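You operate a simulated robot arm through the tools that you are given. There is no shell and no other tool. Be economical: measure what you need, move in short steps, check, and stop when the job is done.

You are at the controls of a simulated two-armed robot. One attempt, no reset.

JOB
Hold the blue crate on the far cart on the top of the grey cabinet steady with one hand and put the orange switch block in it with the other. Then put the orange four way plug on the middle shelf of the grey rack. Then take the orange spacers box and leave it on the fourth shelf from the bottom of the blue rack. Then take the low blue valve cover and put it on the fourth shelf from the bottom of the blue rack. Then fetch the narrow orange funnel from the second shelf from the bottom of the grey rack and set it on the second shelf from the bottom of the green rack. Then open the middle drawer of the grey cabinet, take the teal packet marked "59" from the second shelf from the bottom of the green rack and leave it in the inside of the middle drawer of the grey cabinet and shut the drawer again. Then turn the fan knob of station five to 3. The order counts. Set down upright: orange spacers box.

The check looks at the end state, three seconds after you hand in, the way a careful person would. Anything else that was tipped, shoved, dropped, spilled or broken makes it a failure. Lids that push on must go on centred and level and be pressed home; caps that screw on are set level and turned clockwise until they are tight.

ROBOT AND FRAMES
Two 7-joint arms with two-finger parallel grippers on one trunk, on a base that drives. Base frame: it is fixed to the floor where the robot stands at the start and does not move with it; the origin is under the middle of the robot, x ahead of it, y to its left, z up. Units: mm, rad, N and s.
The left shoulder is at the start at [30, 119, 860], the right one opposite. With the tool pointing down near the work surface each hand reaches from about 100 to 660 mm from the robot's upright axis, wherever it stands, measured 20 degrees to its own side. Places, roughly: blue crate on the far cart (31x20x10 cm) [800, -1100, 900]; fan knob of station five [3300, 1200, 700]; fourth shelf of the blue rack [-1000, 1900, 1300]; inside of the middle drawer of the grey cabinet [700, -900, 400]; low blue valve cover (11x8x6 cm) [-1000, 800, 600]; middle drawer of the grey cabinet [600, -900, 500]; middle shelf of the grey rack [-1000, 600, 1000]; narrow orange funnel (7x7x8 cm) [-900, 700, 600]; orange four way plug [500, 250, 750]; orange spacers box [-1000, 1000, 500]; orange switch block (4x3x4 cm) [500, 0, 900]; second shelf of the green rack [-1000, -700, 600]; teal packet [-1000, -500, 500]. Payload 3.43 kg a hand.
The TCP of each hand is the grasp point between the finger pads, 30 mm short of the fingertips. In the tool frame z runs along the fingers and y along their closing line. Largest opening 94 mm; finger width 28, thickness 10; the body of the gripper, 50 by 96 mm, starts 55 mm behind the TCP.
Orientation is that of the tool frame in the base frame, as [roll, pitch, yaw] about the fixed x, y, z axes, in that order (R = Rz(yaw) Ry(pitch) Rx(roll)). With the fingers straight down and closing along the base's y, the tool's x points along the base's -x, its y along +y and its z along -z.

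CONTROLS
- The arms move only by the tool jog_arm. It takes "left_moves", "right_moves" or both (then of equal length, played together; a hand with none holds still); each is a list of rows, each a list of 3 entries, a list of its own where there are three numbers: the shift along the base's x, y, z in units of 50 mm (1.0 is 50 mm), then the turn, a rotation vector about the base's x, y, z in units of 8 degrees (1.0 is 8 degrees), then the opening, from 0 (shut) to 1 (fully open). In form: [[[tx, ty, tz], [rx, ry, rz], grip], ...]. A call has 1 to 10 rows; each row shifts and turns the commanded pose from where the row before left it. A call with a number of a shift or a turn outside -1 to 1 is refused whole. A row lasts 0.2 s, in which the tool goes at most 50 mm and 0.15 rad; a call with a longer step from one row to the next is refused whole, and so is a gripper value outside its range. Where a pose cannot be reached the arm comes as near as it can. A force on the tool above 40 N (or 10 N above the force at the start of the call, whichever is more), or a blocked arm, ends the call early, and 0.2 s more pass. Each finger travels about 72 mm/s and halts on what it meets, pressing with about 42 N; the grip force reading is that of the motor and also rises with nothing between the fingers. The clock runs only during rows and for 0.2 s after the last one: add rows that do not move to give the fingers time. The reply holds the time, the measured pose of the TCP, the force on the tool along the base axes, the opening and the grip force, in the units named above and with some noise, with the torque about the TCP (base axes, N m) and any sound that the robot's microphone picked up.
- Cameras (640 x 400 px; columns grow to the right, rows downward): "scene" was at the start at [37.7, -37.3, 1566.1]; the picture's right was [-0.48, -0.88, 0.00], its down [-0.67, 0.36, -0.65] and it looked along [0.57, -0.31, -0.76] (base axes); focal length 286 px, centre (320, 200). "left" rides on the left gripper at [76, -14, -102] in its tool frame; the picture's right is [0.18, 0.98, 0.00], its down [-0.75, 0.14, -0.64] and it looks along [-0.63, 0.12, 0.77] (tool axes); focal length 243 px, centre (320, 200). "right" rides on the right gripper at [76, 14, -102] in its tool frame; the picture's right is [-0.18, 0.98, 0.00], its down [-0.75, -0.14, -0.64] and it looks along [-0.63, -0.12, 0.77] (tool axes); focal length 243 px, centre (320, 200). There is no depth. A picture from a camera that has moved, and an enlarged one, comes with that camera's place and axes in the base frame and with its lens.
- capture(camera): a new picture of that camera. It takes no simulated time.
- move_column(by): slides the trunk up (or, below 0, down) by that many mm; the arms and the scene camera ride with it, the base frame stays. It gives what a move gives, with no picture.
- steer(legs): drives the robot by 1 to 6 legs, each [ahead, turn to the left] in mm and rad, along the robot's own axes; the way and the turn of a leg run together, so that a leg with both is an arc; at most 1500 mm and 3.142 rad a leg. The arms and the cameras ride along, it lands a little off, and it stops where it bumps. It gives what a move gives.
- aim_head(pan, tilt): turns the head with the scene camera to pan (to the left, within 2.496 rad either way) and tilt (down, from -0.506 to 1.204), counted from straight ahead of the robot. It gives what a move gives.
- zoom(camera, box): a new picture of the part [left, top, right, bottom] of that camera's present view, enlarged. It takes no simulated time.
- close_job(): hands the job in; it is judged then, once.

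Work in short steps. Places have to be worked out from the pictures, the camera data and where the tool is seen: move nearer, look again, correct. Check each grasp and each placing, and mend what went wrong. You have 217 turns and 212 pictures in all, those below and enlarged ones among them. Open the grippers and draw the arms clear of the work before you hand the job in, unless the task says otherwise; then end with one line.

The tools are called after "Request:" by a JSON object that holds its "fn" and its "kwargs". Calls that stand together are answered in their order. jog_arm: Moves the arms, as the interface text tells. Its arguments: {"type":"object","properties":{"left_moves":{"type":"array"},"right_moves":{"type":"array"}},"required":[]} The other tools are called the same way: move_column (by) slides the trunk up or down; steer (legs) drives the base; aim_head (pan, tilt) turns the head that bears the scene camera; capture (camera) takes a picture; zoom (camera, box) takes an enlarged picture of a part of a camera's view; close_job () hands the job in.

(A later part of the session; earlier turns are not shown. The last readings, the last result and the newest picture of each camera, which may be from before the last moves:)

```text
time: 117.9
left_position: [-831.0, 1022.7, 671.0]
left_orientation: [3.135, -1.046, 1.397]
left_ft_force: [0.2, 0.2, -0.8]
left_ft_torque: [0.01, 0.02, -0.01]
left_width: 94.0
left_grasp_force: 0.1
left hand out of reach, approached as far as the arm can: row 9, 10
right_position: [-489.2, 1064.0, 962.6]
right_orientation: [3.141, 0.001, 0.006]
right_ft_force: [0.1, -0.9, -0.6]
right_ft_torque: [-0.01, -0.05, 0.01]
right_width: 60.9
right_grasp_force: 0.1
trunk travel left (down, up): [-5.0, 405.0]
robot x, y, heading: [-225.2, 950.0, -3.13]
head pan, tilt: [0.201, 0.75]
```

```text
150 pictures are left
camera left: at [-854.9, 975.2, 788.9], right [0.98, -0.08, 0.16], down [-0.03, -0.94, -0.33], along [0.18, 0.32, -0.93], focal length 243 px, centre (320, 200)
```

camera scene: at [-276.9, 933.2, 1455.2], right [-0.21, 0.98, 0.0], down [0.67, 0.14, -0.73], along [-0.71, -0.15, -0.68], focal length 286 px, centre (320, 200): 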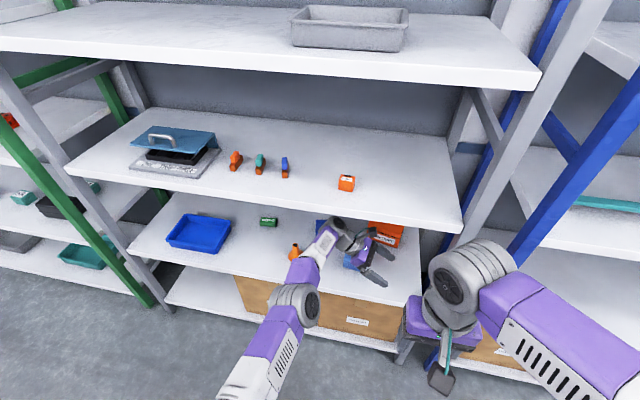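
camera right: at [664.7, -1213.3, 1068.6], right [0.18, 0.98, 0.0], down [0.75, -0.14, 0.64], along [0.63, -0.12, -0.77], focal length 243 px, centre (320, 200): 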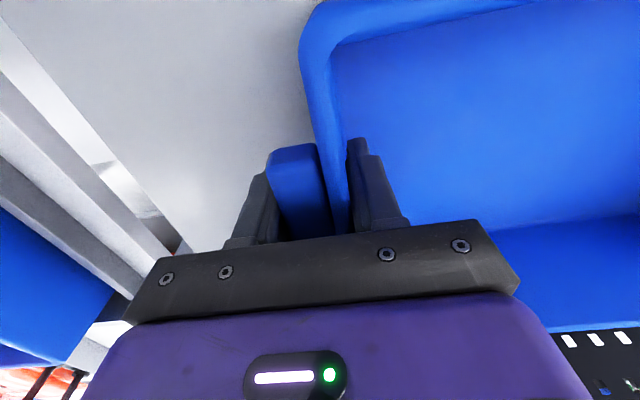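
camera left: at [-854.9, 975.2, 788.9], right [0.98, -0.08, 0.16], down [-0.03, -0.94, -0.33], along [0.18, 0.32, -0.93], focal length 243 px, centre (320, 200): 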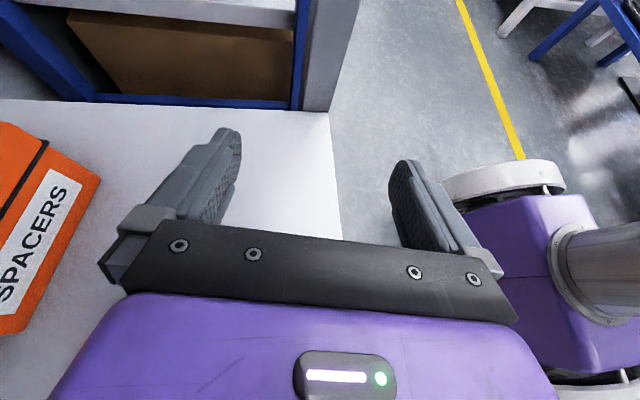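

Arm is near-straight at its limit (rel. reach ≈606). I drive in 120 mm and watch for contact.

Request:
{"fn": "steer", "kwargs": {"legs": [[120, -0.01]]}}

Request:
{"fn": "capture", "kwargs": {"camera": "scene"}}

Request:
{"fn": "capture", "kwargs": {"camera": "left"}}

```text
time: 119.2
left_position: [-949.5, 1028.7, 671.2]
left_orientation: [3.14, -1.047, 1.386]
left_ft_force: [-0.5, -0.6, -1.0]
left_ft_torque: [0.0, -0.02, -0.01]
left_width: 93.7
left_grasp_force: 0.0
right_position: [-607.8, 1067.1, 963.2]
right_orientation: [3.141, -0.002, -0.003]
right_ft_force: [0.2, -0.5, -0.5]
right_ft_torque: [-0.02, -0.03, -0.03]
right_width: 61.3
right_grasp_force: 0.0
trunk travel left (down, up): [-5.0, 405.0]
robot x, y, heading: [-343.7, 951.1, 3.143]
head pan, tilt: [0.201, 0.75]
```

```text
149 pictures are left
camera scene: at [-396.8, 932.7, 1455.2], right [-0.2, 0.98, 0.0], down [0.67, 0.14, -0.73], along [-0.72, -0.15, -0.68], focal length 286 px, centre (320, 200)
```

scene: 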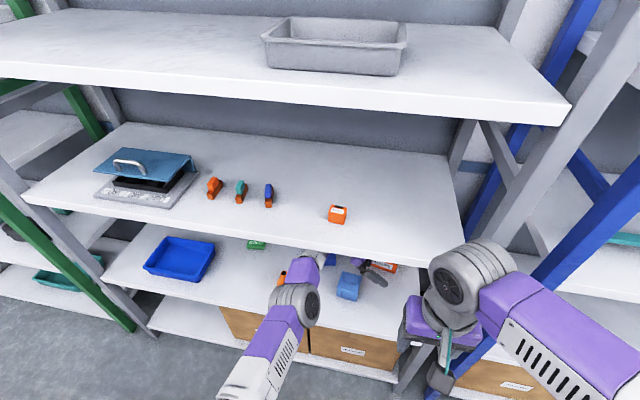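

```text
148 pictures are left
camera left: at [-974.5, 980.8, 789.2], right [0.98, -0.09, 0.16], down [-0.03, -0.94, -0.33], along [0.18, 0.32, -0.93], focal length 243 px, centre (320, 200)
```

left: 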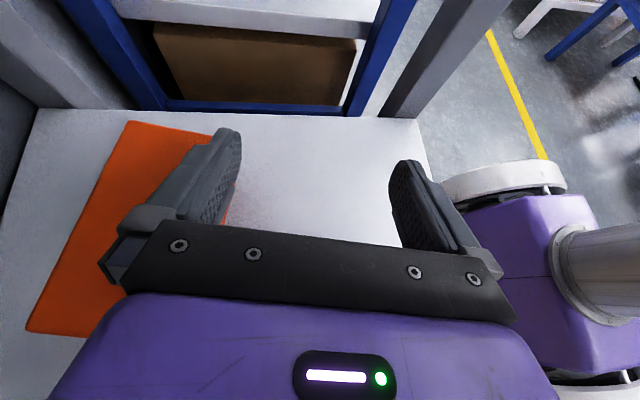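

No contact; the elbow is estimated to pass under the lip. Drive the remaining 112 mm.

Request:
{"fn": "steer", "kwargs": {"legs": [[112, 0]]}}

Request:
{"fn": "capture", "kwargs": {"camera": "left"}}

Request:
{"fn": "capture", "kwargs": {"camera": "scene"}}

```text
time: 120.4
left_position: [-1061.7, 1028.2, 672.2]
left_orientation: [3.14, -1.047, 1.386]
left_ft_force: [0.3, -0.7, -0.1]
left_ft_torque: [0.03, -0.01, 0.02]
left_width: 94.1
left_grasp_force: 0.1
right_position: [-719.8, 1066.4, 963.0]
right_orientation: [3.141, -0.001, -0.003]
right_ft_force: [0.2, -0.4, -0.5]
right_ft_torque: [-0.02, -0.03, 0.05]
right_width: 61.0
right_grasp_force: 0.0
trunk travel left (down, up): [-5.0, 405.0]
robot x, y, heading: [-454.4, 945.0, 3.138]
head pan, tilt: [0.201, 0.75]
```

```text
147 pictures are left
camera left: at [-1086.2, 980.5, 789.2], right [0.98, -0.09, 0.16], down [-0.03, -0.94, -0.33], along [0.18, 0.32, -0.93], focal length 243 px, centre (320, 200)
```

left: 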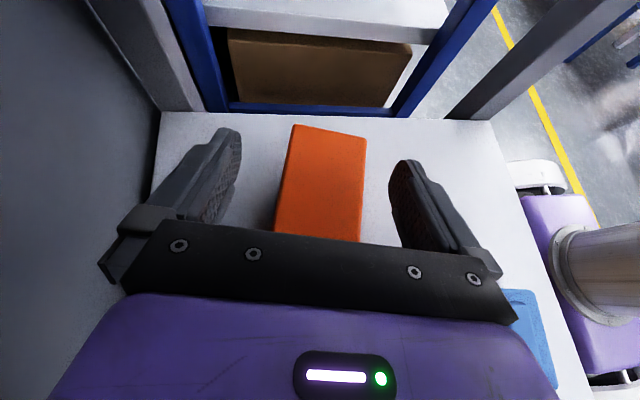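

```text
146 pictures are left
camera scene: at [-508.4, 932.8, 1455.2], right [-0.2, 0.98, 0.0], down [0.67, 0.14, -0.73], along [-0.72, -0.15, -0.68], focal length 286 px, centre (320, 200)
```

scene: 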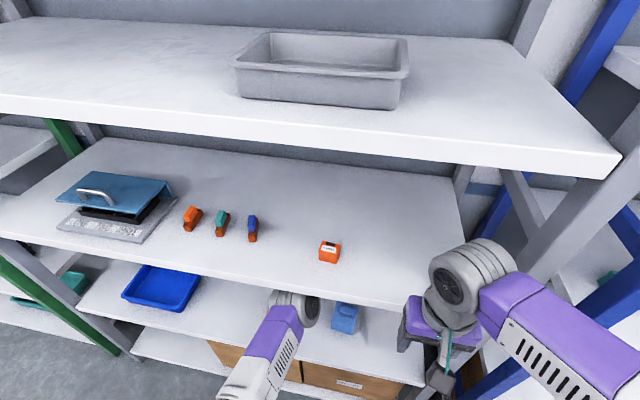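

Box sits between the open fingers. To keep the palm clear of its top I grip slightly left of centre: y 1010, z 610. Lower and close.

Request:
{"fn": "jog_arm", "kwargs": {"left_moves": [[[0, -0.36, 0], [0, 0, 0], 1], [[0, 0, -0.5], [0, 0, 0], 1], [[0, 0, -0.4], [0, 0, 0], 1], [[0, 0, -0.3], [0, 0, 0], 1], [[0, 0, 0], [0, 0, 0], 1]]}}

Request:
{"fn": "capture", "kwargs": {"camera": "left"}}

```text
time: 121.6
left_position: [-1048.6, 1007.4, 613.4]
left_orientation: [3.141, -1.046, 1.385]
left_ft_force: [0.1, 0.5, -0.8]
left_ft_torque: [0.02, -0.01, -0.01]
left_width: 94.2
left_grasp_force: 0.1
left hand out of reach, approached as far as the arm can: row 2, 3, 4
right_position: [-718.8, 1065.6, 962.8]
right_orientation: [-3.141, -0.002, -0.004]
right_ft_force: [-0.3, 0.4, -0.9]
right_ft_torque: [0.03, -0.01, -0.01]
right_width: 61.1
right_grasp_force: 0.0
trunk travel left (down, up): [-5.0, 405.0]
robot x, y, heading: [-458.4, 949.1, 3.145]
head pan, tilt: [0.201, 0.75]
```

```text
145 pictures are left
camera left: at [-1072.4, 959.9, 731.5], right [0.98, -0.09, 0.16], down [-0.03, -0.94, -0.33], along [0.18, 0.32, -0.93], focal length 243 px, centre (320, 200)
```

left: 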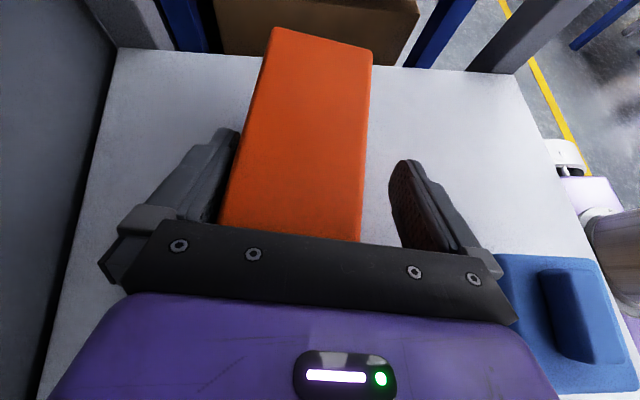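

Reach pulled the hand 13 mm short in x. Nudge the base 13 mm forward.

Request:
{"fn": "steer", "kwargs": {"legs": [[13, 0]]}}

Request:
{"fn": "capture", "kwargs": {"camera": "left"}}

```text
time: 122.3
left_position: [-1061.6, 1008.5, 613.7]
left_orientation: [3.14, -1.048, 1.385]
left_ft_force: [0.5, -0.2, -0.3]
left_ft_torque: [0.01, -0.02, 0.0]
left_width: 93.8
left_grasp_force: 0.0
right_position: [-733.8, 1066.5, 962.7]
right_orientation: [-3.141, 0.001, -0.005]
right_ft_force: [-0.1, -0.1, 0.2]
right_ft_torque: [0.0, -0.03, 0.0]
right_width: 61.3
right_grasp_force: 0.0
trunk travel left (down, up): [-5.0, 405.0]
robot x, y, heading: [-470.4, 949.1, 3.142]
head pan, tilt: [0.201, 0.75]
```

```text
144 pictures are left
camera left: at [-1085.7, 959.9, 731.3], right [0.98, -0.09, 0.16], down [-0.03, -0.94, -0.33], along [0.18, 0.32, -0.93], focal length 243 px, centre (320, 200)
```

left: 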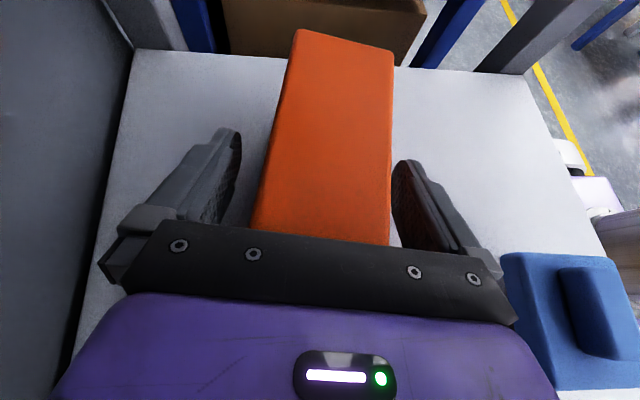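

Box is inside the gap with a bit more room at the back; closing will take it. Close slowly.

Request:
{"fn": "jog_arm", "kwargs": {"left_moves": [[[0.1, 0, 0], [0, 0, 0], 0.9], [[0, 0, 0], [0, 0, 0], 0.75], [[0, 0, 0], [0, 0, 0], 0.6], [[0, 0, 0], [0, 0, 0], 0.5], [[0, 0, 0], [0, 0, 0], 0.4], [[0, 0, 0], [0, 0, 0], 0.4], [[0, 0, 0], [0, 0, 0], 0.4]]}}

Request:
{"fn": "capture", "kwargs": {"camera": "left"}}

```text
time: 123.9
left_position: [-1056.8, 1008.0, 615.0]
left_orientation: [3.141, -1.047, 1.383]
left_ft_force: [-1.4, -2.0, 3.5]
left_ft_torque: [-0.03, -0.01, -0.01]
left_width: 64.0
left_grasp_force: 42.2
right_position: [-732.8, 1067.4, 964.2]
right_orientation: [3.141, 0.0, -0.004]
right_ft_force: [-0.3, -1.3, 0.6]
right_ft_torque: [0.03, 0.02, 0.01]
right_width: 60.8
right_grasp_force: 0.1
trunk travel left (down, up): [-5.0, 405.0]
robot x, y, heading: [-472.8, 948.3, 3.145]
head pan, tilt: [0.201, 0.75]
```

```text
143 pictures are left
camera left: at [-1080.5, 959.9, 731.8], right [0.98, -0.09, 0.16], down [-0.03, -0.94, -0.33], along [0.18, 0.32, -0.93], focal length 243 px, centre (320, 200)
```

left: 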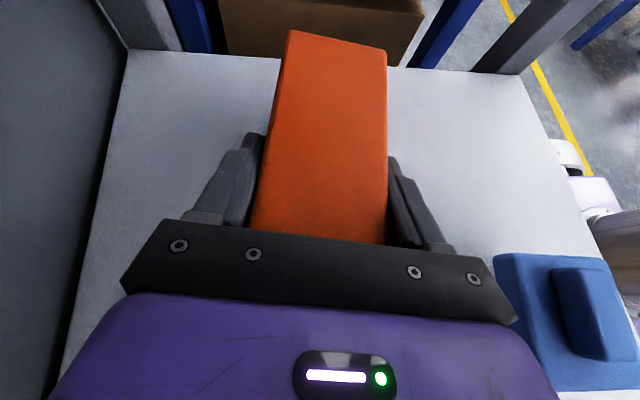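

Box held (64 mm, 42 N). Lift 60 mm, shift 25 mm away from the light-blue cover, and check.

Request:
{"fn": "jog_arm", "kwargs": {"left_moves": [[[0, 0, 0.3], [0, 0, 0], 0.4], [[0, 0, 0.4], [0, 0, 0], 0.4], [[0, 0, 0.5], [0, 0, 0], 0.4], [[0, 0.25, 0], [0, 0, 0], 0.4], [[0, 0.25, 0], [0, 0, 0], 0.4], [[0, 0, 0], [0, 0, 0], 0.4]]}}

Request:
{"fn": "capture", "kwargs": {"camera": "left"}}

Request:
{"fn": "capture", "kwargs": {"camera": "scene"}}

```text
time: 125.5
left_position: [-1025.7, 1038.8, 613.5]
left_orientation: [2.911, -1.06, 1.57]
left_ft_force: [-1.2, -0.5, 0.7]
left_ft_torque: [0.21, 0.07, -0.03]
left_width: 64.0
left_grasp_force: 42.2
right_position: [-733.8, 1065.5, 966.3]
right_orientation: [-3.139, -0.001, -0.005]
right_ft_force: [0.1, 0.3, 0.5]
right_ft_torque: [0.04, 0.0, 0.0]
right_width: 61.0
right_grasp_force: 0.0
trunk travel left (down, up): [-5.0, 405.0]
robot x, y, heading: [-468.5, 948.0, -3.136]
head pan, tilt: [0.201, 0.75]
stopped in row 6 (left hand): the arm was blocked; the commanded pose is now the measured one
```

```text
142 pictures are left
camera left: at [-1063.0, 992.1, 728.4], right [0.96, -0.11, 0.27], down [-0.01, -0.94, -0.33], along [0.29, 0.32, -0.9], focal length 243 px, centre (320, 200)
```

left: 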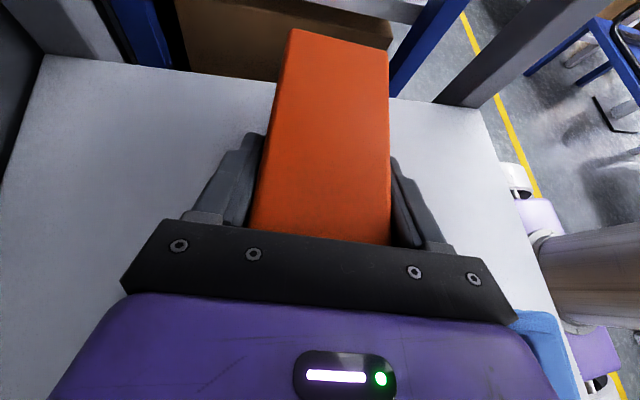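

```text
141 pictures are left
camera scene: at [-522.7, 927.5, 1457.6], right [-0.2, 0.98, 0.0], down [0.67, 0.14, -0.73], along [-0.71, -0.15, -0.68], focal length 286 px, centre (320, 200)
```

scene: 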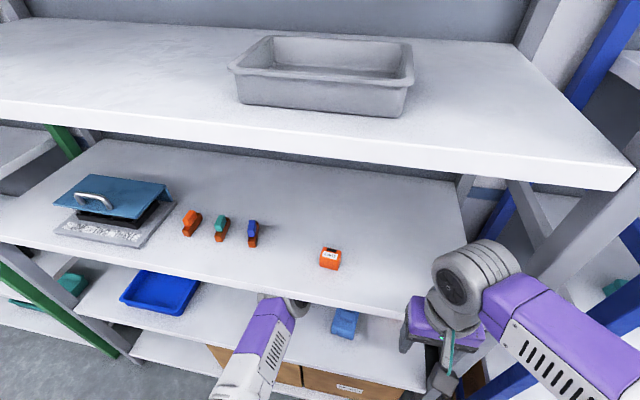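

The near-straight arm bent on lifting and its elbow met the lip, so the lift didn't happen. I restore orientation and x first (arm straight again), then will lift with forward motion.

Request:
{"fn": "jog_arm", "kwargs": {"left_moves": [[[-0.35, 0, 0], [0.07, 0.39, -0.07], 0.4], [[-0.35, 0, 0.05], [0.07, 0.39, -0.07], 0.4], [[-0.2, 0, 0.1], [0, 0, 0], 0.4], [[0, 0, 0], [0, 0, 0], 0.4]]}}

Request:
{"fn": "capture", "kwargs": {"camera": "left"}}

```text
time: 126.5
left_position: [-1054.4, 1036.8, 626.4]
left_orientation: [-3.127, -1.062, 1.332]
left_ft_force: [-0.6, -0.3, -2.9]
left_ft_torque: [-0.07, -0.02, -0.02]
left_width: 63.9
left_grasp_force: 41.8
left hand out of reach, approached as far as the arm can: row 2, 3
right_position: [-731.5, 1067.8, 964.1]
right_orientation: [-3.141, 0.0, -0.003]
right_ft_force: [0.3, -0.1, -0.5]
right_ft_torque: [0.01, 0.01, 0.03]
right_width: 61.1
right_grasp_force: 0.0
trunk travel left (down, up): [-5.0, 405.0]
robot x, y, heading: [-472.9, 946.7, -3.141]
head pan, tilt: [0.201, 0.75]
```

```text
140 pictures are left
camera left: at [-1080.0, 989.7, 743.2], right [0.98, -0.13, 0.15], down [-0.07, -0.94, -0.35], along [0.19, 0.33, -0.93], focal length 243 px, centre (320, 200)
```

left: 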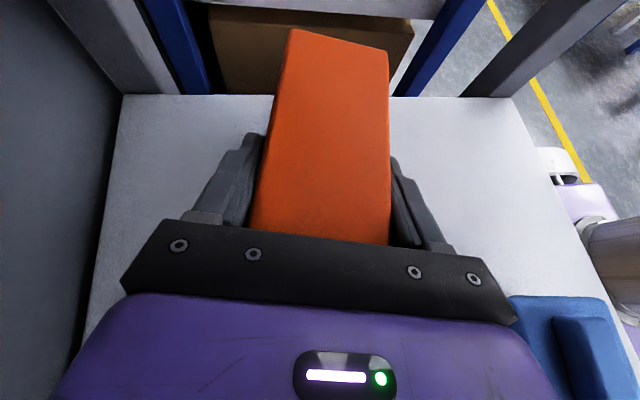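

Freed: hand at z 626 with the box's weight on it (~3 N). Continue lifting along the reach limit.

Request:
{"fn": "jog_arm", "kwargs": {"left_moves": [[[-0.1, 0, 0.2], [0, 0, 0], 0.4], [[-0.1, 0, 0.2], [0, 0, 0], 0.4], [[-0.05, 0, 0.2], [0, 0, 0], 0.4], [[-0.05, 0, 0.2], [0, 0, 0], 0.4], [[-0.05, 0, 0.2], [0, 0, 0], 0.4], [[0, 0, 0], [0, 0, 0], 0.4]]}}

Request:
{"fn": "capture", "kwargs": {"camera": "left"}}

Request:
{"fn": "capture", "kwargs": {"camera": "scene"}}

```text
time: 127.9
left_position: [-1067.8, 1037.4, 677.0]
left_orientation: [-3.129, -1.058, 1.333]
left_ft_force: [-0.4, -0.5, -3.9]
left_ft_torque: [-0.07, 0.01, 0.01]
left_width: 64.2
left_grasp_force: 42.4
left hand out of reach, approached as far as the arm can: row 2
right_position: [-732.2, 1067.4, 963.8]
right_orientation: [3.141, 0.001, -0.004]
right_ft_force: [0.2, -0.5, 0.4]
right_ft_torque: [0.0, 0.02, 0.01]
right_width: 60.9
right_grasp_force: 0.0
trunk travel left (down, up): [-5.0, 405.0]
robot x, y, heading: [-468.2, 948.6, -3.14]
head pan, tilt: [0.201, 0.75]
```

```text
139 pictures are left
camera left: at [-1092.6, 989.0, 793.9], right [0.98, -0.13, 0.15], down [-0.07, -0.94, -0.34], along [0.19, 0.33, -0.93], focal length 243 px, centre (320, 200)
```

left: 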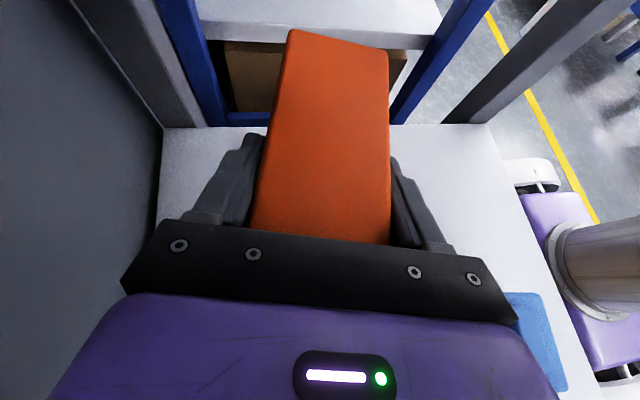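

```text
138 pictures are left
camera scene: at [-520.8, 931.8, 1455.2], right [-0.2, 0.98, 0.0], down [0.67, 0.14, -0.73], along [-0.72, -0.15, -0.68], focal length 286 px, centre (320, 200)
```

scene: 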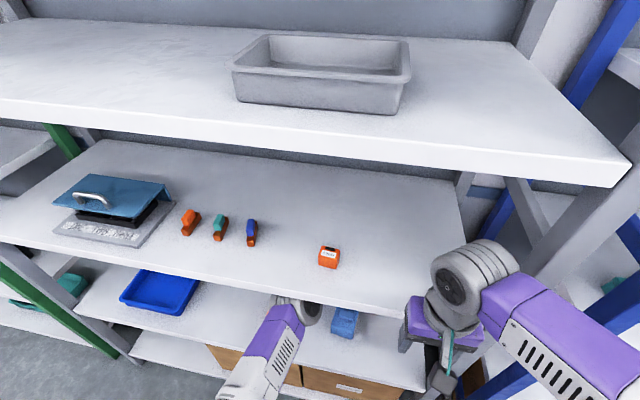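

Lifted to z 677 with everything clear. Back straight out 430 mm.

Request:
{"fn": "steer", "kwargs": {"legs": [[-430, 0]]}}

Request:
{"fn": "capture", "kwargs": {"camera": "scene"}}

Request:
{"fn": "capture", "kwargs": {"camera": "left"}}

```text
time: 130.6
left_position: [-636.7, 1039.1, 676.9]
left_orientation: [-3.127, -1.059, 1.33]
left_ft_force: [-0.2, -0.1, -4.0]
left_ft_torque: [-0.05, 0.04, 0.0]
left_width: 64.0
left_grasp_force: 42.3
right_position: [-301.4, 1069.2, 963.8]
right_orientation: [3.141, -0.001, -0.008]
right_ft_force: [0.4, 0.0, 0.3]
right_ft_torque: [-0.03, 0.02, 0.02]
right_width: 61.0
right_grasp_force: 0.0
trunk travel left (down, up): [-5.0, 405.0]
robot x, y, heading: [-38.3, 947.0, 3.143]
head pan, tilt: [0.201, 0.75]
```

```text
137 pictures are left
camera scene: at [-89.9, 931.9, 1455.2], right [-0.2, 0.98, 0.0], down [0.67, 0.13, -0.73], along [-0.72, -0.14, -0.68], focal length 286 px, centre (320, 200)
```

scene: 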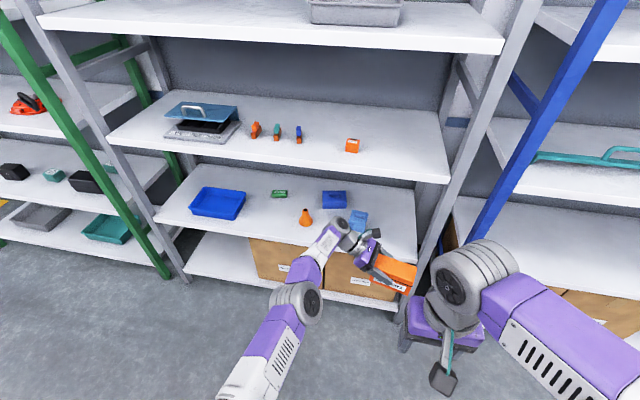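

```text
136 pictures are left
camera left: at [-661.6, 991.5, 793.8], right [0.98, -0.14, 0.15], down [-0.08, -0.94, -0.34], along [0.19, 0.33, -0.93], focal length 243 px, centre (320, 200)
```

left: 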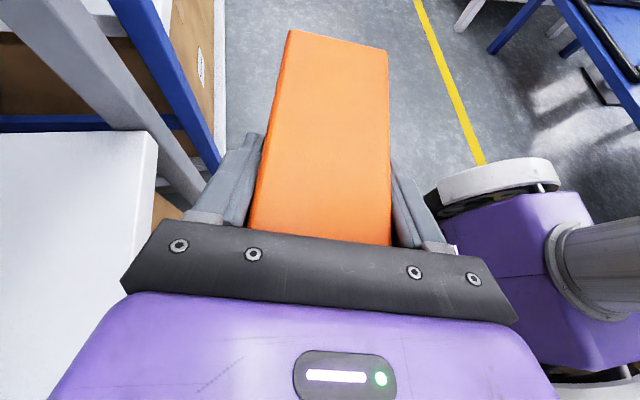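

Box is out and upright; shelves undisturbed. Now raise the trunk and drive toward the blue rack (its 4th shelf ≈ z 1290).

Request:
{"fn": "move_column", "kwargs": {"by": 380}}

Request:
{"fn": "steer", "kwargs": {"legs": [[0, -1.571], [800, 0], [0, 1.571]]}}

Request:
{"fn": "aim_head", "kwargs": {"pan": -0.2, "tilt": 0.5}}

Request:
{"fn": "capture", "kwargs": {"camera": "scene"}}

```text
time: 134.2
left_position: [-636.6, 1040.2, 1055.6]
left_orientation: [-3.129, -1.059, 1.329]
left_ft_force: [-1.0, -0.6, -4.4]
left_ft_torque: [-0.06, 0.01, 0.0]
left_width: 64.2
left_grasp_force: 42.5
right_position: [-301.7, 1069.3, 1344.5]
right_orientation: [-3.141, -0.003, -0.009]
right_ft_force: [-0.7, -0.3, -0.1]
right_ft_torque: [0.03, 0.0, -0.02]
right_width: 61.3
right_grasp_force: 0.1
trunk travel left (down, up): [-385.0, 25.0]
robot x, y, heading: [-39.0, 948.3, 3.135]
head pan, tilt: [0.201, 0.75]
```

```text
time: 146.2
left_position: [-628.9, 1840.1, 1056.6]
left_orientation: [-3.128, -1.06, 1.333]
left_ft_force: [-0.4, 0.6, -3.5]
left_ft_torque: [-0.06, 0.0, -0.02]
left_width: 64.5
left_grasp_force: 41.5
right_position: [-294.5, 1869.9, 1343.5]
right_orientation: [-3.141, -0.002, -0.006]
right_ft_force: [-0.2, -0.2, 0.0]
right_ft_torque: [0.01, 0.03, 0.01]
right_width: 61.0
right_grasp_force: 0.0
trunk travel left (down, up): [-385.0, 25.0]
robot x, y, heading: [-32.0, 1749.1, 3.14]
head pan, tilt: [0.201, 0.75]
```

```text
time: 147.1
left_position: [-629.5, 1840.2, 1056.5]
left_orientation: [-3.129, -1.06, 1.332]
left_ft_force: [-0.1, 0.0, -3.0]
left_ft_torque: [-0.07, 0.0, 0.02]
left_width: 64.5
left_grasp_force: 42.2
right_position: [-294.0, 1870.1, 1342.5]
right_orientation: [3.142, 0.0, -0.006]
right_ft_force: [-0.4, 0.9, 0.2]
right_ft_torque: [0.01, 0.01, 0.01]
right_width: 61.0
right_grasp_force: 0.1
trunk travel left (down, up): [-385.0, 25.0]
robot x, y, heading: [-30.5, 1753.1, 3.145]
head pan, tilt: [-0.201, 0.499]
```

```text
135 pictures are left
camera scene: at [-91.3, 1768.0, 1857.1], right [0.2, 0.98, 0.0], down [0.47, -0.1, -0.88], along [-0.86, 0.18, -0.48], focal length 286 px, centre (320, 200)
```

scene: 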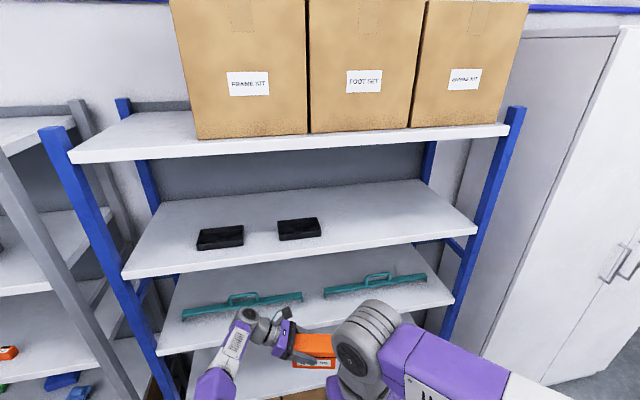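

Shelf 4 spans y≈1350–2440 at z≈1285, black trays at y≈1600 and 1860, free to the right (y 1960–2400). I shift to y≈2020 and raise the hand.

Request:
{"fn": "steer", "kwargs": {"legs": [[0, -1.571], [265, 0], [0, 1.571]]}}

Request:
{"fn": "move_column", "kwargs": {"by": 25}}

Request:
{"fn": "jog_arm", "kwargs": {"left_moves": [[[0.5, 0, 0.7], [0, 0, 0], 0.4], [[0.5, 0, 0.7], [0, 0, 0], 0.4], [[0.5, 0, 0.7], [0, 0, 0], 0.4], [[0.3, 0, 0.8], [0, 0, 0], 0.4], [[0.2, 0, 0.8], [0, 0, 0], 0.4], [[0, 0, 0.8], [0, 0, 0], 0.4], [[0, 0, 0.8], [0, 0, 0], 0.4], [[0, 0, 0.7], [0, 0, 0], 0.4]]}}

Request:
{"fn": "capture", "kwargs": {"camera": "scene"}}

Request:
{"fn": "capture", "kwargs": {"camera": "left"}}

```text
time: 156.6
left_position: [-632.6, 2093.0, 1056.9]
left_orientation: [-3.127, -1.06, 1.351]
left_ft_force: [-0.4, -0.5, -3.5]
left_ft_torque: [-0.07, 0.0, 0.03]
left_width: 64.1
left_grasp_force: 41.9
right_position: [-299.1, 2128.8, 1343.7]
right_orientation: [3.141, 0.0, 0.012]
right_ft_force: [0.2, -0.3, 0.4]
right_ft_torque: [-0.01, -0.02, -0.01]
right_width: 61.0
right_grasp_force: 0.1
trunk travel left (down, up): [-385.0, 25.0]
robot x, y, heading: [-34.2, 2012.8, -3.126]
head pan, tilt: [-0.201, 0.499]
```

```text
time: 157.3
left_position: [-633.0, 2094.2, 1082.5]
left_orientation: [-3.129, -1.06, 1.351]
left_ft_force: [-0.1, -0.3, -3.9]
left_ft_torque: [-0.09, 0.01, -0.01]
left_width: 64.2
left_grasp_force: 41.5
right_position: [-300.1, 2130.3, 1367.0]
right_orientation: [-3.14, 0.0, 0.012]
right_ft_force: [-0.5, 0.0, 0.1]
right_ft_torque: [0.0, 0.03, -0.02]
right_width: 60.9
right_grasp_force: 0.1
trunk travel left (down, up): [-410.0, 0.0]
robot x, y, heading: [-34.1, 2014.5, -3.127]
head pan, tilt: [-0.201, 0.499]
```

```text
time: 159.1
left_position: [-533.3, 2094.9, 1382.7]
left_orientation: [-3.131, -1.06, 1.351]
left_ft_force: [1.1, 0.4, -3.7]
left_ft_torque: [-0.06, 0.02, 0.03]
left_width: 64.0
left_grasp_force: 42.4
right_position: [-298.0, 2129.9, 1368.2]
right_orientation: [-3.141, -0.001, 0.012]
right_ft_force: [-0.4, -0.6, -0.1]
right_ft_torque: [-0.01, 0.0, -0.02]
right_width: 60.8
right_grasp_force: 0.0
trunk travel left (down, up): [-410.0, 0.0]
robot x, y, heading: [-29.7, 2014.2, -3.126]
head pan, tilt: [-0.201, 0.499]
```

```text
134 pictures are left
camera scene: at [-93.3, 2031.2, 1882.2], right [0.18, 0.98, 0.0], down [0.47, -0.09, -0.88], along [-0.86, 0.16, -0.48], focal length 286 px, centre (320, 200)
```

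scene: 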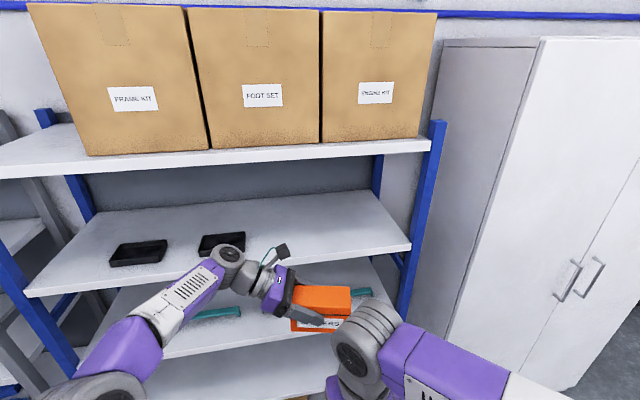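

```text
133 pictures are left
camera left: at [-557.7, 2045.5, 1499.6], right [0.98, -0.12, 0.15], down [-0.06, -0.94, -0.34], along [0.18, 0.33, -0.93], focal length 243 px, centre (320, 200)
```

left: 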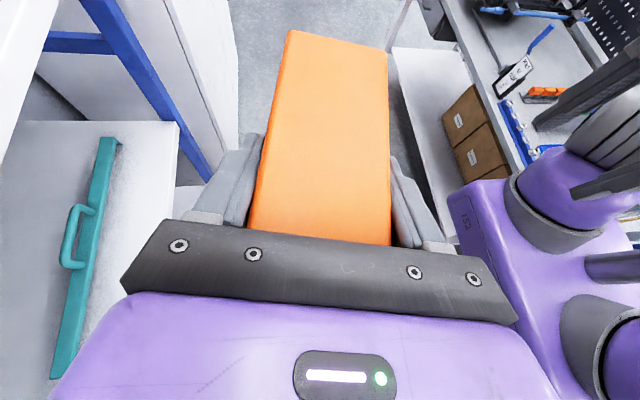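

Drive 345 mm forward so the box hovers over the shelf.

Request:
{"fn": "steer", "kwargs": {"legs": [[345, -0.012]]}}

Request:
{"fn": "capture", "kwargs": {"camera": "left"}}

Request:
{"fn": "capture", "kwargs": {"camera": "scene"}}

```text
time: 161.3
left_position: [-869.5, 2096.3, 1382.3]
left_orientation: [-3.125, -1.06, 1.337]
left_ft_force: [-0.4, 0.7, -3.2]
left_ft_torque: [-0.09, 0.0, 0.01]
left_width: 64.1
left_grasp_force: 41.6
right_position: [-635.8, 2128.9, 1368.9]
right_orientation: [-3.141, 0.001, -0.003]
right_ft_force: [0.3, 0.1, -0.5]
right_ft_torque: [0.0, 0.03, 0.01]
right_width: 61.1
right_grasp_force: 0.0
trunk travel left (down, up): [-410.0, 0.0]
robot x, y, heading: [-370.5, 2009.9, -3.137]
head pan, tilt: [-0.201, 0.499]
```

```text
132 pictures are left
camera left: at [-894.6, 2048.3, 1499.5], right [0.98, -0.13, 0.15], down [-0.07, -0.94, -0.34], along [0.19, 0.33, -0.93], focal length 243 px, centre (320, 200)
```

left: 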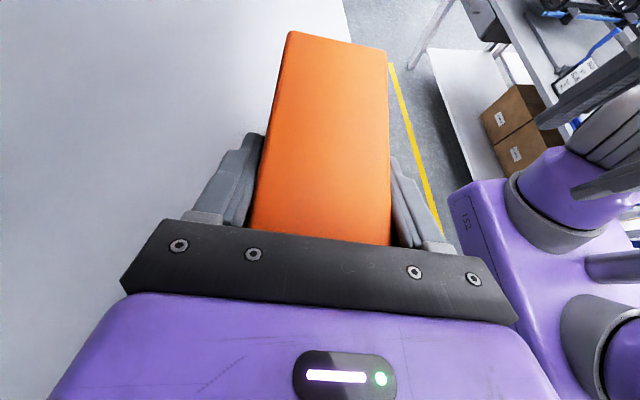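

```text
131 pictures are left
camera scene: at [-430.4, 2028.2, 1882.2], right [0.19, 0.98, 0.0], down [0.47, -0.09, -0.88], along [-0.86, 0.17, -0.48], focal length 286 px, centre (320, 200)
```

scene: 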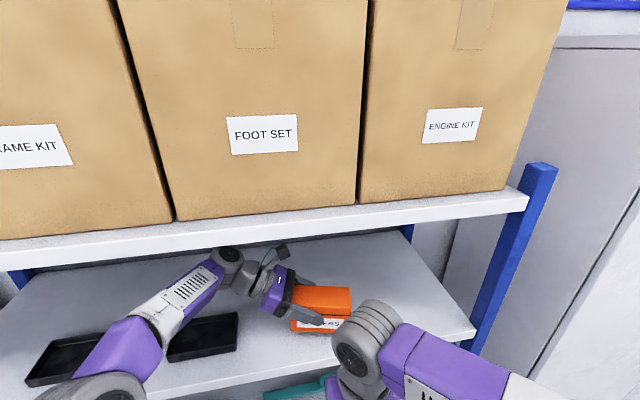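

Box is over the shelf. Move 25 mm deeper and lower until contact.

Request:
{"fn": "jog_arm", "kwargs": {"left_moves": [[[-0.5, 0, 0], [0, 0, 0], 0.4], [[0, 0, -0.2], [0, 0, 0], 0.4], [[0, 0, -0.15], [0, 0, 0], 0.4], [[0, 0, -0.1], [0, 0, 0], 0.4], [[0, 0, -0.1], [0, 0, 0], 0.4], [[0, 0, -0.08], [0, 0, 0], 0.4], [[0, 0, -0.08], [0, 0, 0], 0.4], [[0, 0, -0.08], [0, 0, 0], 0.4], [[0, 0, -0.08], [0, 0, 0], 0.4], [[0, 0, -0.08], [0, 0, 0], 0.4]]}}

```text
time: 163.0
left_position: [-895.1, 2097.8, 1353.0]
left_orientation: [-3.112, -1.069, 1.324]
left_ft_force: [3.2, -3.3, 9.5]
left_ft_torque: [-0.9, -0.46, 0.15]
left_width: 64.4
left_grasp_force: 41.8
right_position: [-633.6, 2129.5, 1368.9]
right_orientation: [-3.14, 0.001, -0.002]
right_ft_force: [-0.6, 1.1, 0.9]
right_ft_torque: [-0.05, -0.02, 0.05]
right_width: 61.1
right_grasp_force: 0.0
trunk travel left (down, up): [-410.0, 0.0]
robot x, y, heading: [-373.1, 2007.1, -3.139]
head pan, tilt: [-0.201, 0.499]
stopped in row 8 (left hand): the force on the tool passed its limit at 43 N (the readings are from after the stop); the commanded pose is now the measured one
```

Contact at TCP z 1353 (shelf ≈1288). Correct the ~1° lean and release.

Request:
{"fn": "jog_arm", "kwargs": {"left_moves": [[[0, 0, 0], [-0.15, 0.03, 0], 0.4], [[0, 0, -0.02], [0, 0, 0], 0.4], [[0, 0, 0], [0, 0, 0], 0.55], [[0, 0, 0], [0, 0, 0], 0.75], [[0, 0, 0], [0, 0, 0], 1], [[0, 0, 0], [0, 0, 0], 1], [[0, 0, 0], [0, 0, 0], 1]]}}

Request:
{"fn": "capture", "kwargs": {"camera": "left"}}

```text
time: 164.6
left_position: [-895.4, 2098.0, 1350.4]
left_orientation: [-3.115, -1.048, 1.327]
left_ft_force: [0.2, 0.5, 0.0]
left_ft_torque: [0.0, 0.0, 0.05]
left_width: 93.9
left_grasp_force: 0.0
right_position: [-635.2, 2128.7, 1367.2]
right_orientation: [3.14, 0.0, 0.0]
right_ft_force: [0.4, 1.1, -0.8]
right_ft_torque: [0.01, 0.01, -0.01]
right_width: 61.0
right_grasp_force: 0.0
trunk travel left (down, up): [-410.0, 0.0]
robot x, y, heading: [-372.5, 2008.3, -3.134]
head pan, tilt: [-0.201, 0.499]
```

```text
130 pictures are left
camera left: at [-918.9, 2050.7, 1469.0], right [0.98, -0.12, 0.15], down [-0.07, -0.94, -0.33], along [0.18, 0.32, -0.93], focal length 243 px, centre (320, 200)
```

left: 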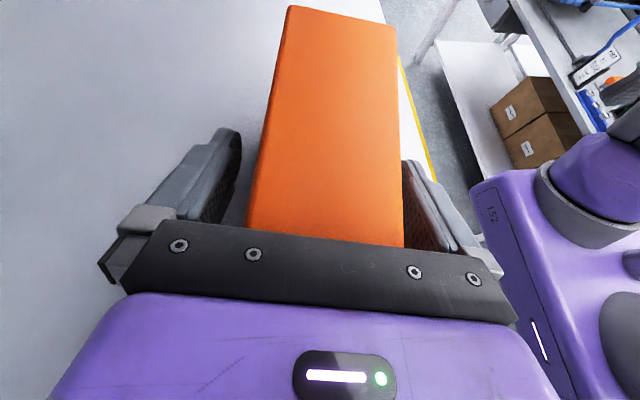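

Released; centre slightly and lift straight up above the box, then back out.

Request:
{"fn": "jog_arm", "kwargs": {"left_moves": [[[0.08, 0, 0], [0, 0, 0], 1], [[0, 0, 0.3], [0, 0, 0], 1], [[0, 0, 0.4], [0, 0, 0], 1], [[0, 0, 0.4], [0, 0, 0], 1], [[0, 0, 0.1], [0, 0, 0], 1], [[0, 0, 0], [0, 0, 0], 1]]}}

Request:
{"fn": "capture", "kwargs": {"camera": "left"}}

```text
time: 166.0
left_position: [-891.0, 2096.4, 1412.8]
left_orientation: [-3.113, -1.048, 1.326]
left_ft_force: [-0.6, 0.1, -0.5]
left_ft_torque: [0.03, -0.02, 0.01]
left_width: 94.0
left_grasp_force: 0.1
right_position: [-636.2, 2130.1, 1368.9]
right_orientation: [-3.141, 0.0, -0.001]
right_ft_force: [-0.1, -0.6, 0.3]
right_ft_torque: [-0.01, 0.0, 0.03]
right_width: 61.0
right_grasp_force: 0.0
trunk travel left (down, up): [-410.0, 0.0]
robot x, y, heading: [-371.4, 2010.7, -3.138]
head pan, tilt: [-0.201, 0.499]
```

```text
129 pictures are left
camera left: at [-915.3, 2049.9, 1529.4], right [0.98, -0.12, 0.15], down [-0.07, -0.94, -0.33], along [0.18, 0.32, -0.93], focal length 243 px, centre (320, 200)
```

left: 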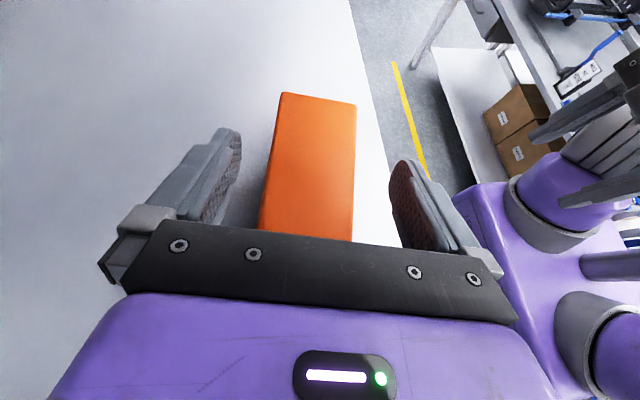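

Spacers box stands upright on shelf 4. Back out and bring the left hand back to a neutral vertical pose.

Request:
{"fn": "steer", "kwargs": {"legs": [[-420, 0]]}}

Request:
{"fn": "jog_arm", "kwargs": {"left_moves": [[[0.4, -0.3, 0], [-0.923, 0.169, 0], 0.8], [[0.4, -0.3, 0], [-0.923, 0.169, 0], 0.7], [[0.4, -0.3, 0], [-0.923, 0.169, 0], 0.65], [[0.4, -0.3, 0], [-0.923, 0.169, 0], 0.65], [[0.4, -0.3, -0.3], [-0.923, 0.169, 0], 0.65], [[0.4, -0.3, -0.3], [-0.923, 0.169, 0], 0.65], [[0, -0.3, -0.3], [-0.923, 0.169, 0], 0.65], [[0, -0.3, -0.3], [-0.923, 0.169, 0], 0.65], [[0, -0.3, -0.3], [0, 0, -0.93], 0.65], [[0, -0.3, -0.3], [0, 0, -0.93], 0.65]]}}

Request:
{"fn": "jog_arm", "kwargs": {"left_moves": [[[0, -0.3, 0], [0, 0, -0.93], 0.65], [[0, 0, 0], [0, 0, -0.93], 0.65], [[0, 0, 0], [0, 0, -0.93], 0.65], [[0, 0, 0], [0, 0, -0.93], 0.65], [[0, 0, 0], [0, 0, -0.93], 0.65], [[0, 0, 0], [0, 0, -0.93], 0.65], [[0, 0, 0], [0, 0, -0.93], 0.65], [[0, 0, 0], [0, 0, -0.93], 0.65]]}}

Request:
{"fn": "capture", "kwargs": {"camera": "scene"}}

```text
time: 168.4
left_position: [-500.8, 2097.8, 1412.0]
left_orientation: [-3.11, -1.046, 1.326]
left_ft_force: [1.0, -0.3, 0.6]
left_ft_torque: [-0.04, 0.05, 0.04]
left_width: 93.9
left_grasp_force: 0.1
right_position: [-244.6, 2130.8, 1368.6]
right_orientation: [3.14, 0.002, -0.002]
right_ft_force: [0.6, -0.3, 0.0]
right_ft_torque: [0.0, 0.06, 0.01]
right_width: 60.8
right_grasp_force: 0.1
trunk travel left (down, up): [-410.0, 0.0]
robot x, y, heading: [12.1, 2008.7, -3.135]
head pan, tilt: [-0.201, 0.499]
stopped in leg 1: the robot was blocked; the commanded pose is now the measured one
```

```text
time: 170.6
left_position: [-386.0, 1947.0, 1319.2]
left_orientation: [3.114, 0.0, 1.098]
left_ft_force: [-0.3, -0.3, -0.3]
left_ft_torque: [0.02, -0.02, 0.0]
left_width: 61.2
left_grasp_force: 0.1
right_position: [-248.6, 2130.0, 1368.3]
right_orientation: [3.14, -0.001, 0.0]
right_ft_force: [-0.1, 0.0, 0.0]
right_ft_torque: [-0.02, 0.02, -0.02]
right_width: 61.3
right_grasp_force: 0.1
trunk travel left (down, up): [-410.0, 0.0]
robot x, y, heading: [17.8, 2012.0, -3.136]
head pan, tilt: [-0.201, 0.499]
```

```text
time: 172.4
left_position: [-384.4, 1933.7, 1319.9]
left_orientation: [3.115, 0.001, 0.059]
left_ft_force: [-0.5, -0.1, 1.1]
left_ft_torque: [-0.04, 0.0, 0.01]
left_width: 61.1
left_grasp_force: 0.0
right_position: [-247.0, 2131.3, 1368.6]
right_orientation: [-3.14, 0.0, -0.001]
right_ft_force: [0.6, -0.5, 0.2]
right_ft_torque: [-0.01, -0.01, 0.01]
right_width: 60.9
right_grasp_force: 0.1
trunk travel left (down, up): [-410.0, 0.0]
robot x, y, heading: [13.1, 2015.0, -3.135]
head pan, tilt: [-0.201, 0.499]
```

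```text
128 pictures are left
camera scene: at [-43.5, 2029.9, 1882.2], right [0.19, 0.98, 0.0], down [0.47, -0.09, -0.88], along [-0.86, 0.17, -0.48], focal length 286 px, centre (320, 200)
```

scene: 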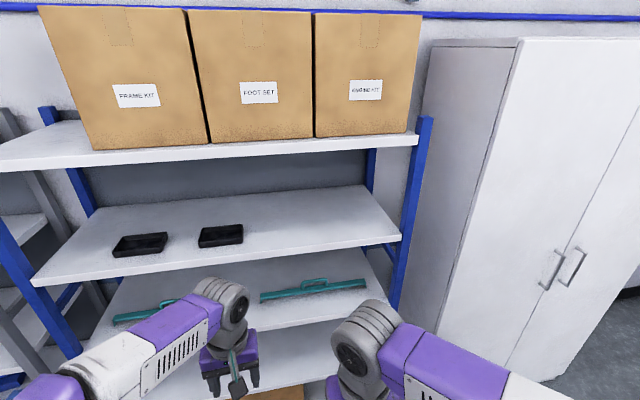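

The spacers box isn't visible on the shelf at its expected spot — I must find it. Look down and around.

Request:
{"fn": "zoom", "kwargs": {"camera": "scene", "box": [80, 150, 440, 375]}}

Request:
{"fn": "aim_head", "kwargs": {"pan": -0.2, "tilt": 1.15}}

Request:
{"fn": "capture", "kwargs": {"camera": "scene"}}

Request:
{"fn": "capture", "kwargs": {"camera": "right"}}

```text
1.78 times, centred on (260, 262) of scene
camera zoom: at [-43.5, 2029.9, 1882.2], right [0.19, 0.98, 0.0], down [0.47, -0.09, -0.88], along [-0.86, 0.17, -0.48], focal length 508 px, centre (427, 89)
```

zoom: 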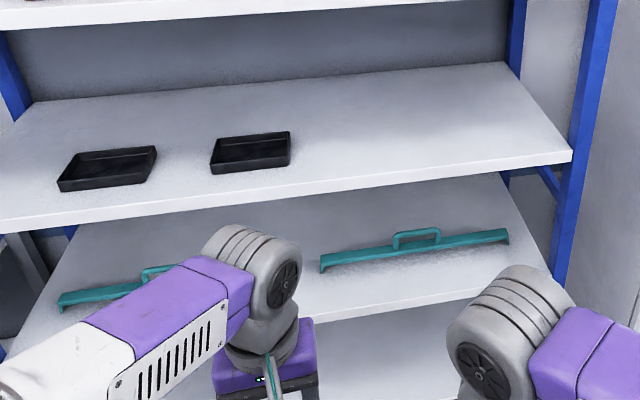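

```text
time: 173.5
left_position: [-384.0, 1933.6, 1320.1]
left_orientation: [3.115, 0.0, 0.062]
left_ft_force: [0.3, 0.2, 0.8]
left_ft_torque: [0.01, 0.03, 0.0]
left_width: 60.8
left_grasp_force: 0.1
right_position: [-246.8, 2130.2, 1367.7]
right_orientation: [-3.141, 0.001, -0.001]
right_ft_force: [0.9, 0.1, 0.0]
right_ft_torque: [0.01, -0.01, 0.0]
right_width: 61.0
right_grasp_force: 0.0
trunk travel left (down, up): [-410.0, 0.0]
robot x, y, heading: [12.1, 2013.2, -3.134]
head pan, tilt: [-0.201, 1.15]
```

```text
126 pictures are left
camera scene: at [-12.7, 2023.8, 1831.4], right [0.19, 0.98, 0.0], down [0.9, -0.18, -0.41], along [-0.4, 0.08, -0.91], focal length 286 px, centre (320, 200)
```

scene: 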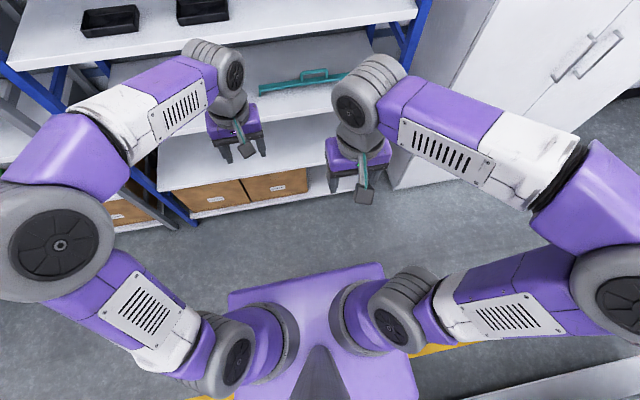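

```text
125 pictures are left
camera right: at [-171.6, 2116.0, 1471.7], right [-0.19, -0.98, 0.0], down [-0.75, 0.14, 0.64], along [-0.63, 0.12, -0.77], focal length 243 px, centre (320, 200)
```

right: 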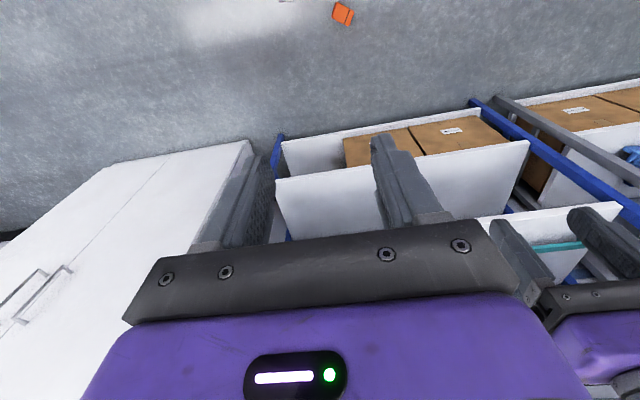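

The box was dragged off and is on the floor in front of the base, near [−250, 2030]. Let me look at it closely, and at what blocked the rear.

Request:
{"fn": "zoom", "kwargs": {"camera": "right", "box": [300, 0, 380, 50]}}

Request:
{"fn": "aim_head", "kwargs": {"pan": 2.45, "tilt": 0.9}}

Request:
{"fn": "capture", "kwargs": {"camera": "scene"}}

Request:
{"fn": "aim_head", "kwargs": {"pan": -2.45, "tilt": 0.9}}

Request:
{"fn": "capture", "kwargs": {"camera": "scene"}}

```text
8.00 times, centred on (340, 25) of right
camera zoom: at [-171.6, 2116.0, 1471.7], right [-0.19, -0.98, 0.0], down [-0.75, 0.14, 0.64], along [-0.63, 0.12, -0.77], focal length 1941 px, centre (160, 1600)
```

zoom: 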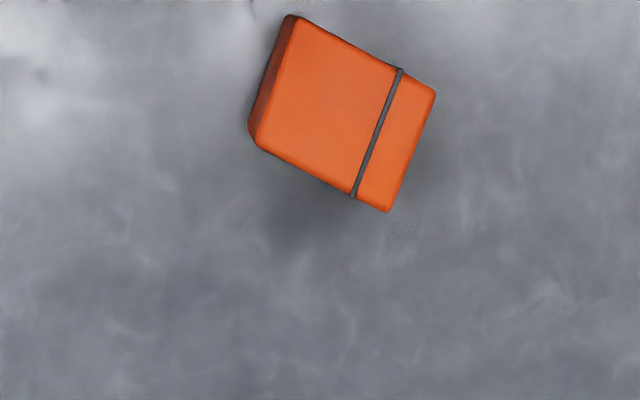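

```text
time: 175.8
left_position: [-384.3, 1933.8, 1321.0]
left_orientation: [3.114, 0.0, 0.063]
left_ft_force: [0.7, -0.9, -0.7]
left_ft_torque: [-0.02, 0.04, 0.0]
left_width: 60.8
left_grasp_force: 0.1
right_position: [-247.4, 2129.6, 1368.8]
right_orientation: [-3.141, -0.001, 0.0]
right_ft_force: [-0.1, 0.0, -0.1]
right_ft_torque: [-0.01, 0.03, 0.02]
right_width: 61.1
right_grasp_force: 0.0
trunk travel left (down, up): [-410.0, 0.0]
robot x, y, heading: [16.0, 2011.4, -3.135]
head pan, tilt: [2.45, 0.901]
```

```text
123 pictures are left
camera scene: at [104.1, 1964.3, 1848.3], right [-0.63, -0.77, 0.0], down [-0.61, 0.5, -0.62], along [0.48, -0.39, -0.78], focal length 286 px, centre (320, 200)
```

scene: 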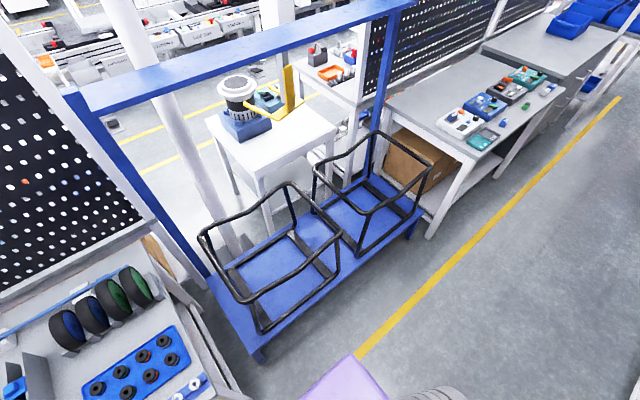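

```text
time: 179.7
left_position: [-385.2, 1933.9, 1320.0]
left_orientation: [3.116, -0.001, 0.063]
left_ft_force: [0.7, -0.5, -0.6]
left_ft_torque: [-0.02, 0.04, -0.02]
left_width: 61.2
left_grasp_force: 0.0
right_position: [-247.1, 2129.8, 1367.3]
right_orientation: [3.141, -0.001, -0.004]
right_ft_force: [0.8, -0.4, 0.5]
right_ft_torque: [0.0, 0.01, 0.0]
right_width: 61.1
right_grasp_force: 0.2
trunk travel left (down, up): [-410.0, 0.0]
robot x, y, heading: [16.3, 2016.6, -3.133]
head pan, tilt: [-2.45, 0.901]
```

```text
122 pictures are left
camera scene: at [103.7, 2060.7, 1848.3], right [0.64, -0.77, 0.0], down [-0.6, -0.5, -0.62], along [0.48, 0.4, -0.78], focal length 286 px, centre (320, 200)
```

scene: 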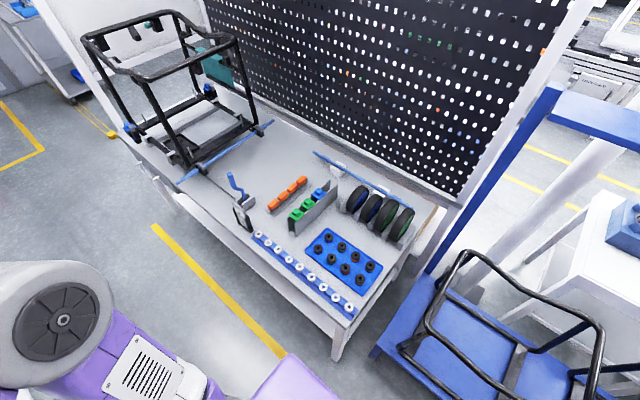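

The box is standing on its short end right in front of the base, lid side toward (−0.54,−0.84). The rear only met the workbench, whose items look undisturbed. I tilt the right hand back to see box versus base.

Request:
{"fn": "jog_arm", "kwargs": {"right_moves": [[[0, 0, 0], [0, -0.94, 0], 0.65], [[0, 0, 0], [0, -0.94, 0], 0.65], [[0, 0, 0], [0, -0.94, 0], 0.65], [[0, 0, 0], [0, 0, 0], 0.65]]}}

Request:
{"fn": "capture", "kwargs": {"camera": "right"}}

```text
time: 180.7
left_position: [-383.8, 1932.6, 1320.3]
left_orientation: [3.115, 0.002, 0.062]
left_ft_force: [-0.6, -0.3, 0.3]
left_ft_torque: [0.02, -0.04, -0.04]
left_width: 61.0
left_grasp_force: 0.0
right_position: [-248.2, 2131.0, 1367.4]
right_orientation: [3.141, -0.395, -0.001]
right_ft_force: [0.3, 0.9, 1.1]
right_ft_torque: [0.01, 0.03, -0.01]
right_width: 61.1
right_grasp_force: 0.0
trunk travel left (down, up): [-410.0, 0.0]
robot x, y, heading: [16.6, 2013.9, -3.138]
head pan, tilt: [-2.45, 0.901]
```

```text
121 pictures are left
camera right: at [-216.7, 2116.3, 1493.0], right [-0.17, -0.98, -0.07], down [-0.94, 0.14, 0.3], along [-0.29, 0.12, -0.95], focal length 243 px, centre (320, 200)
```

right: 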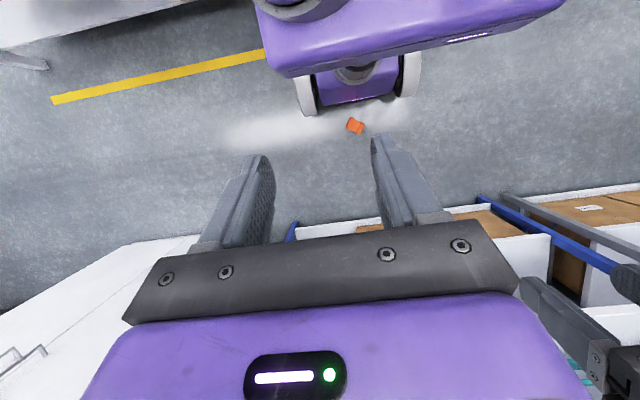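

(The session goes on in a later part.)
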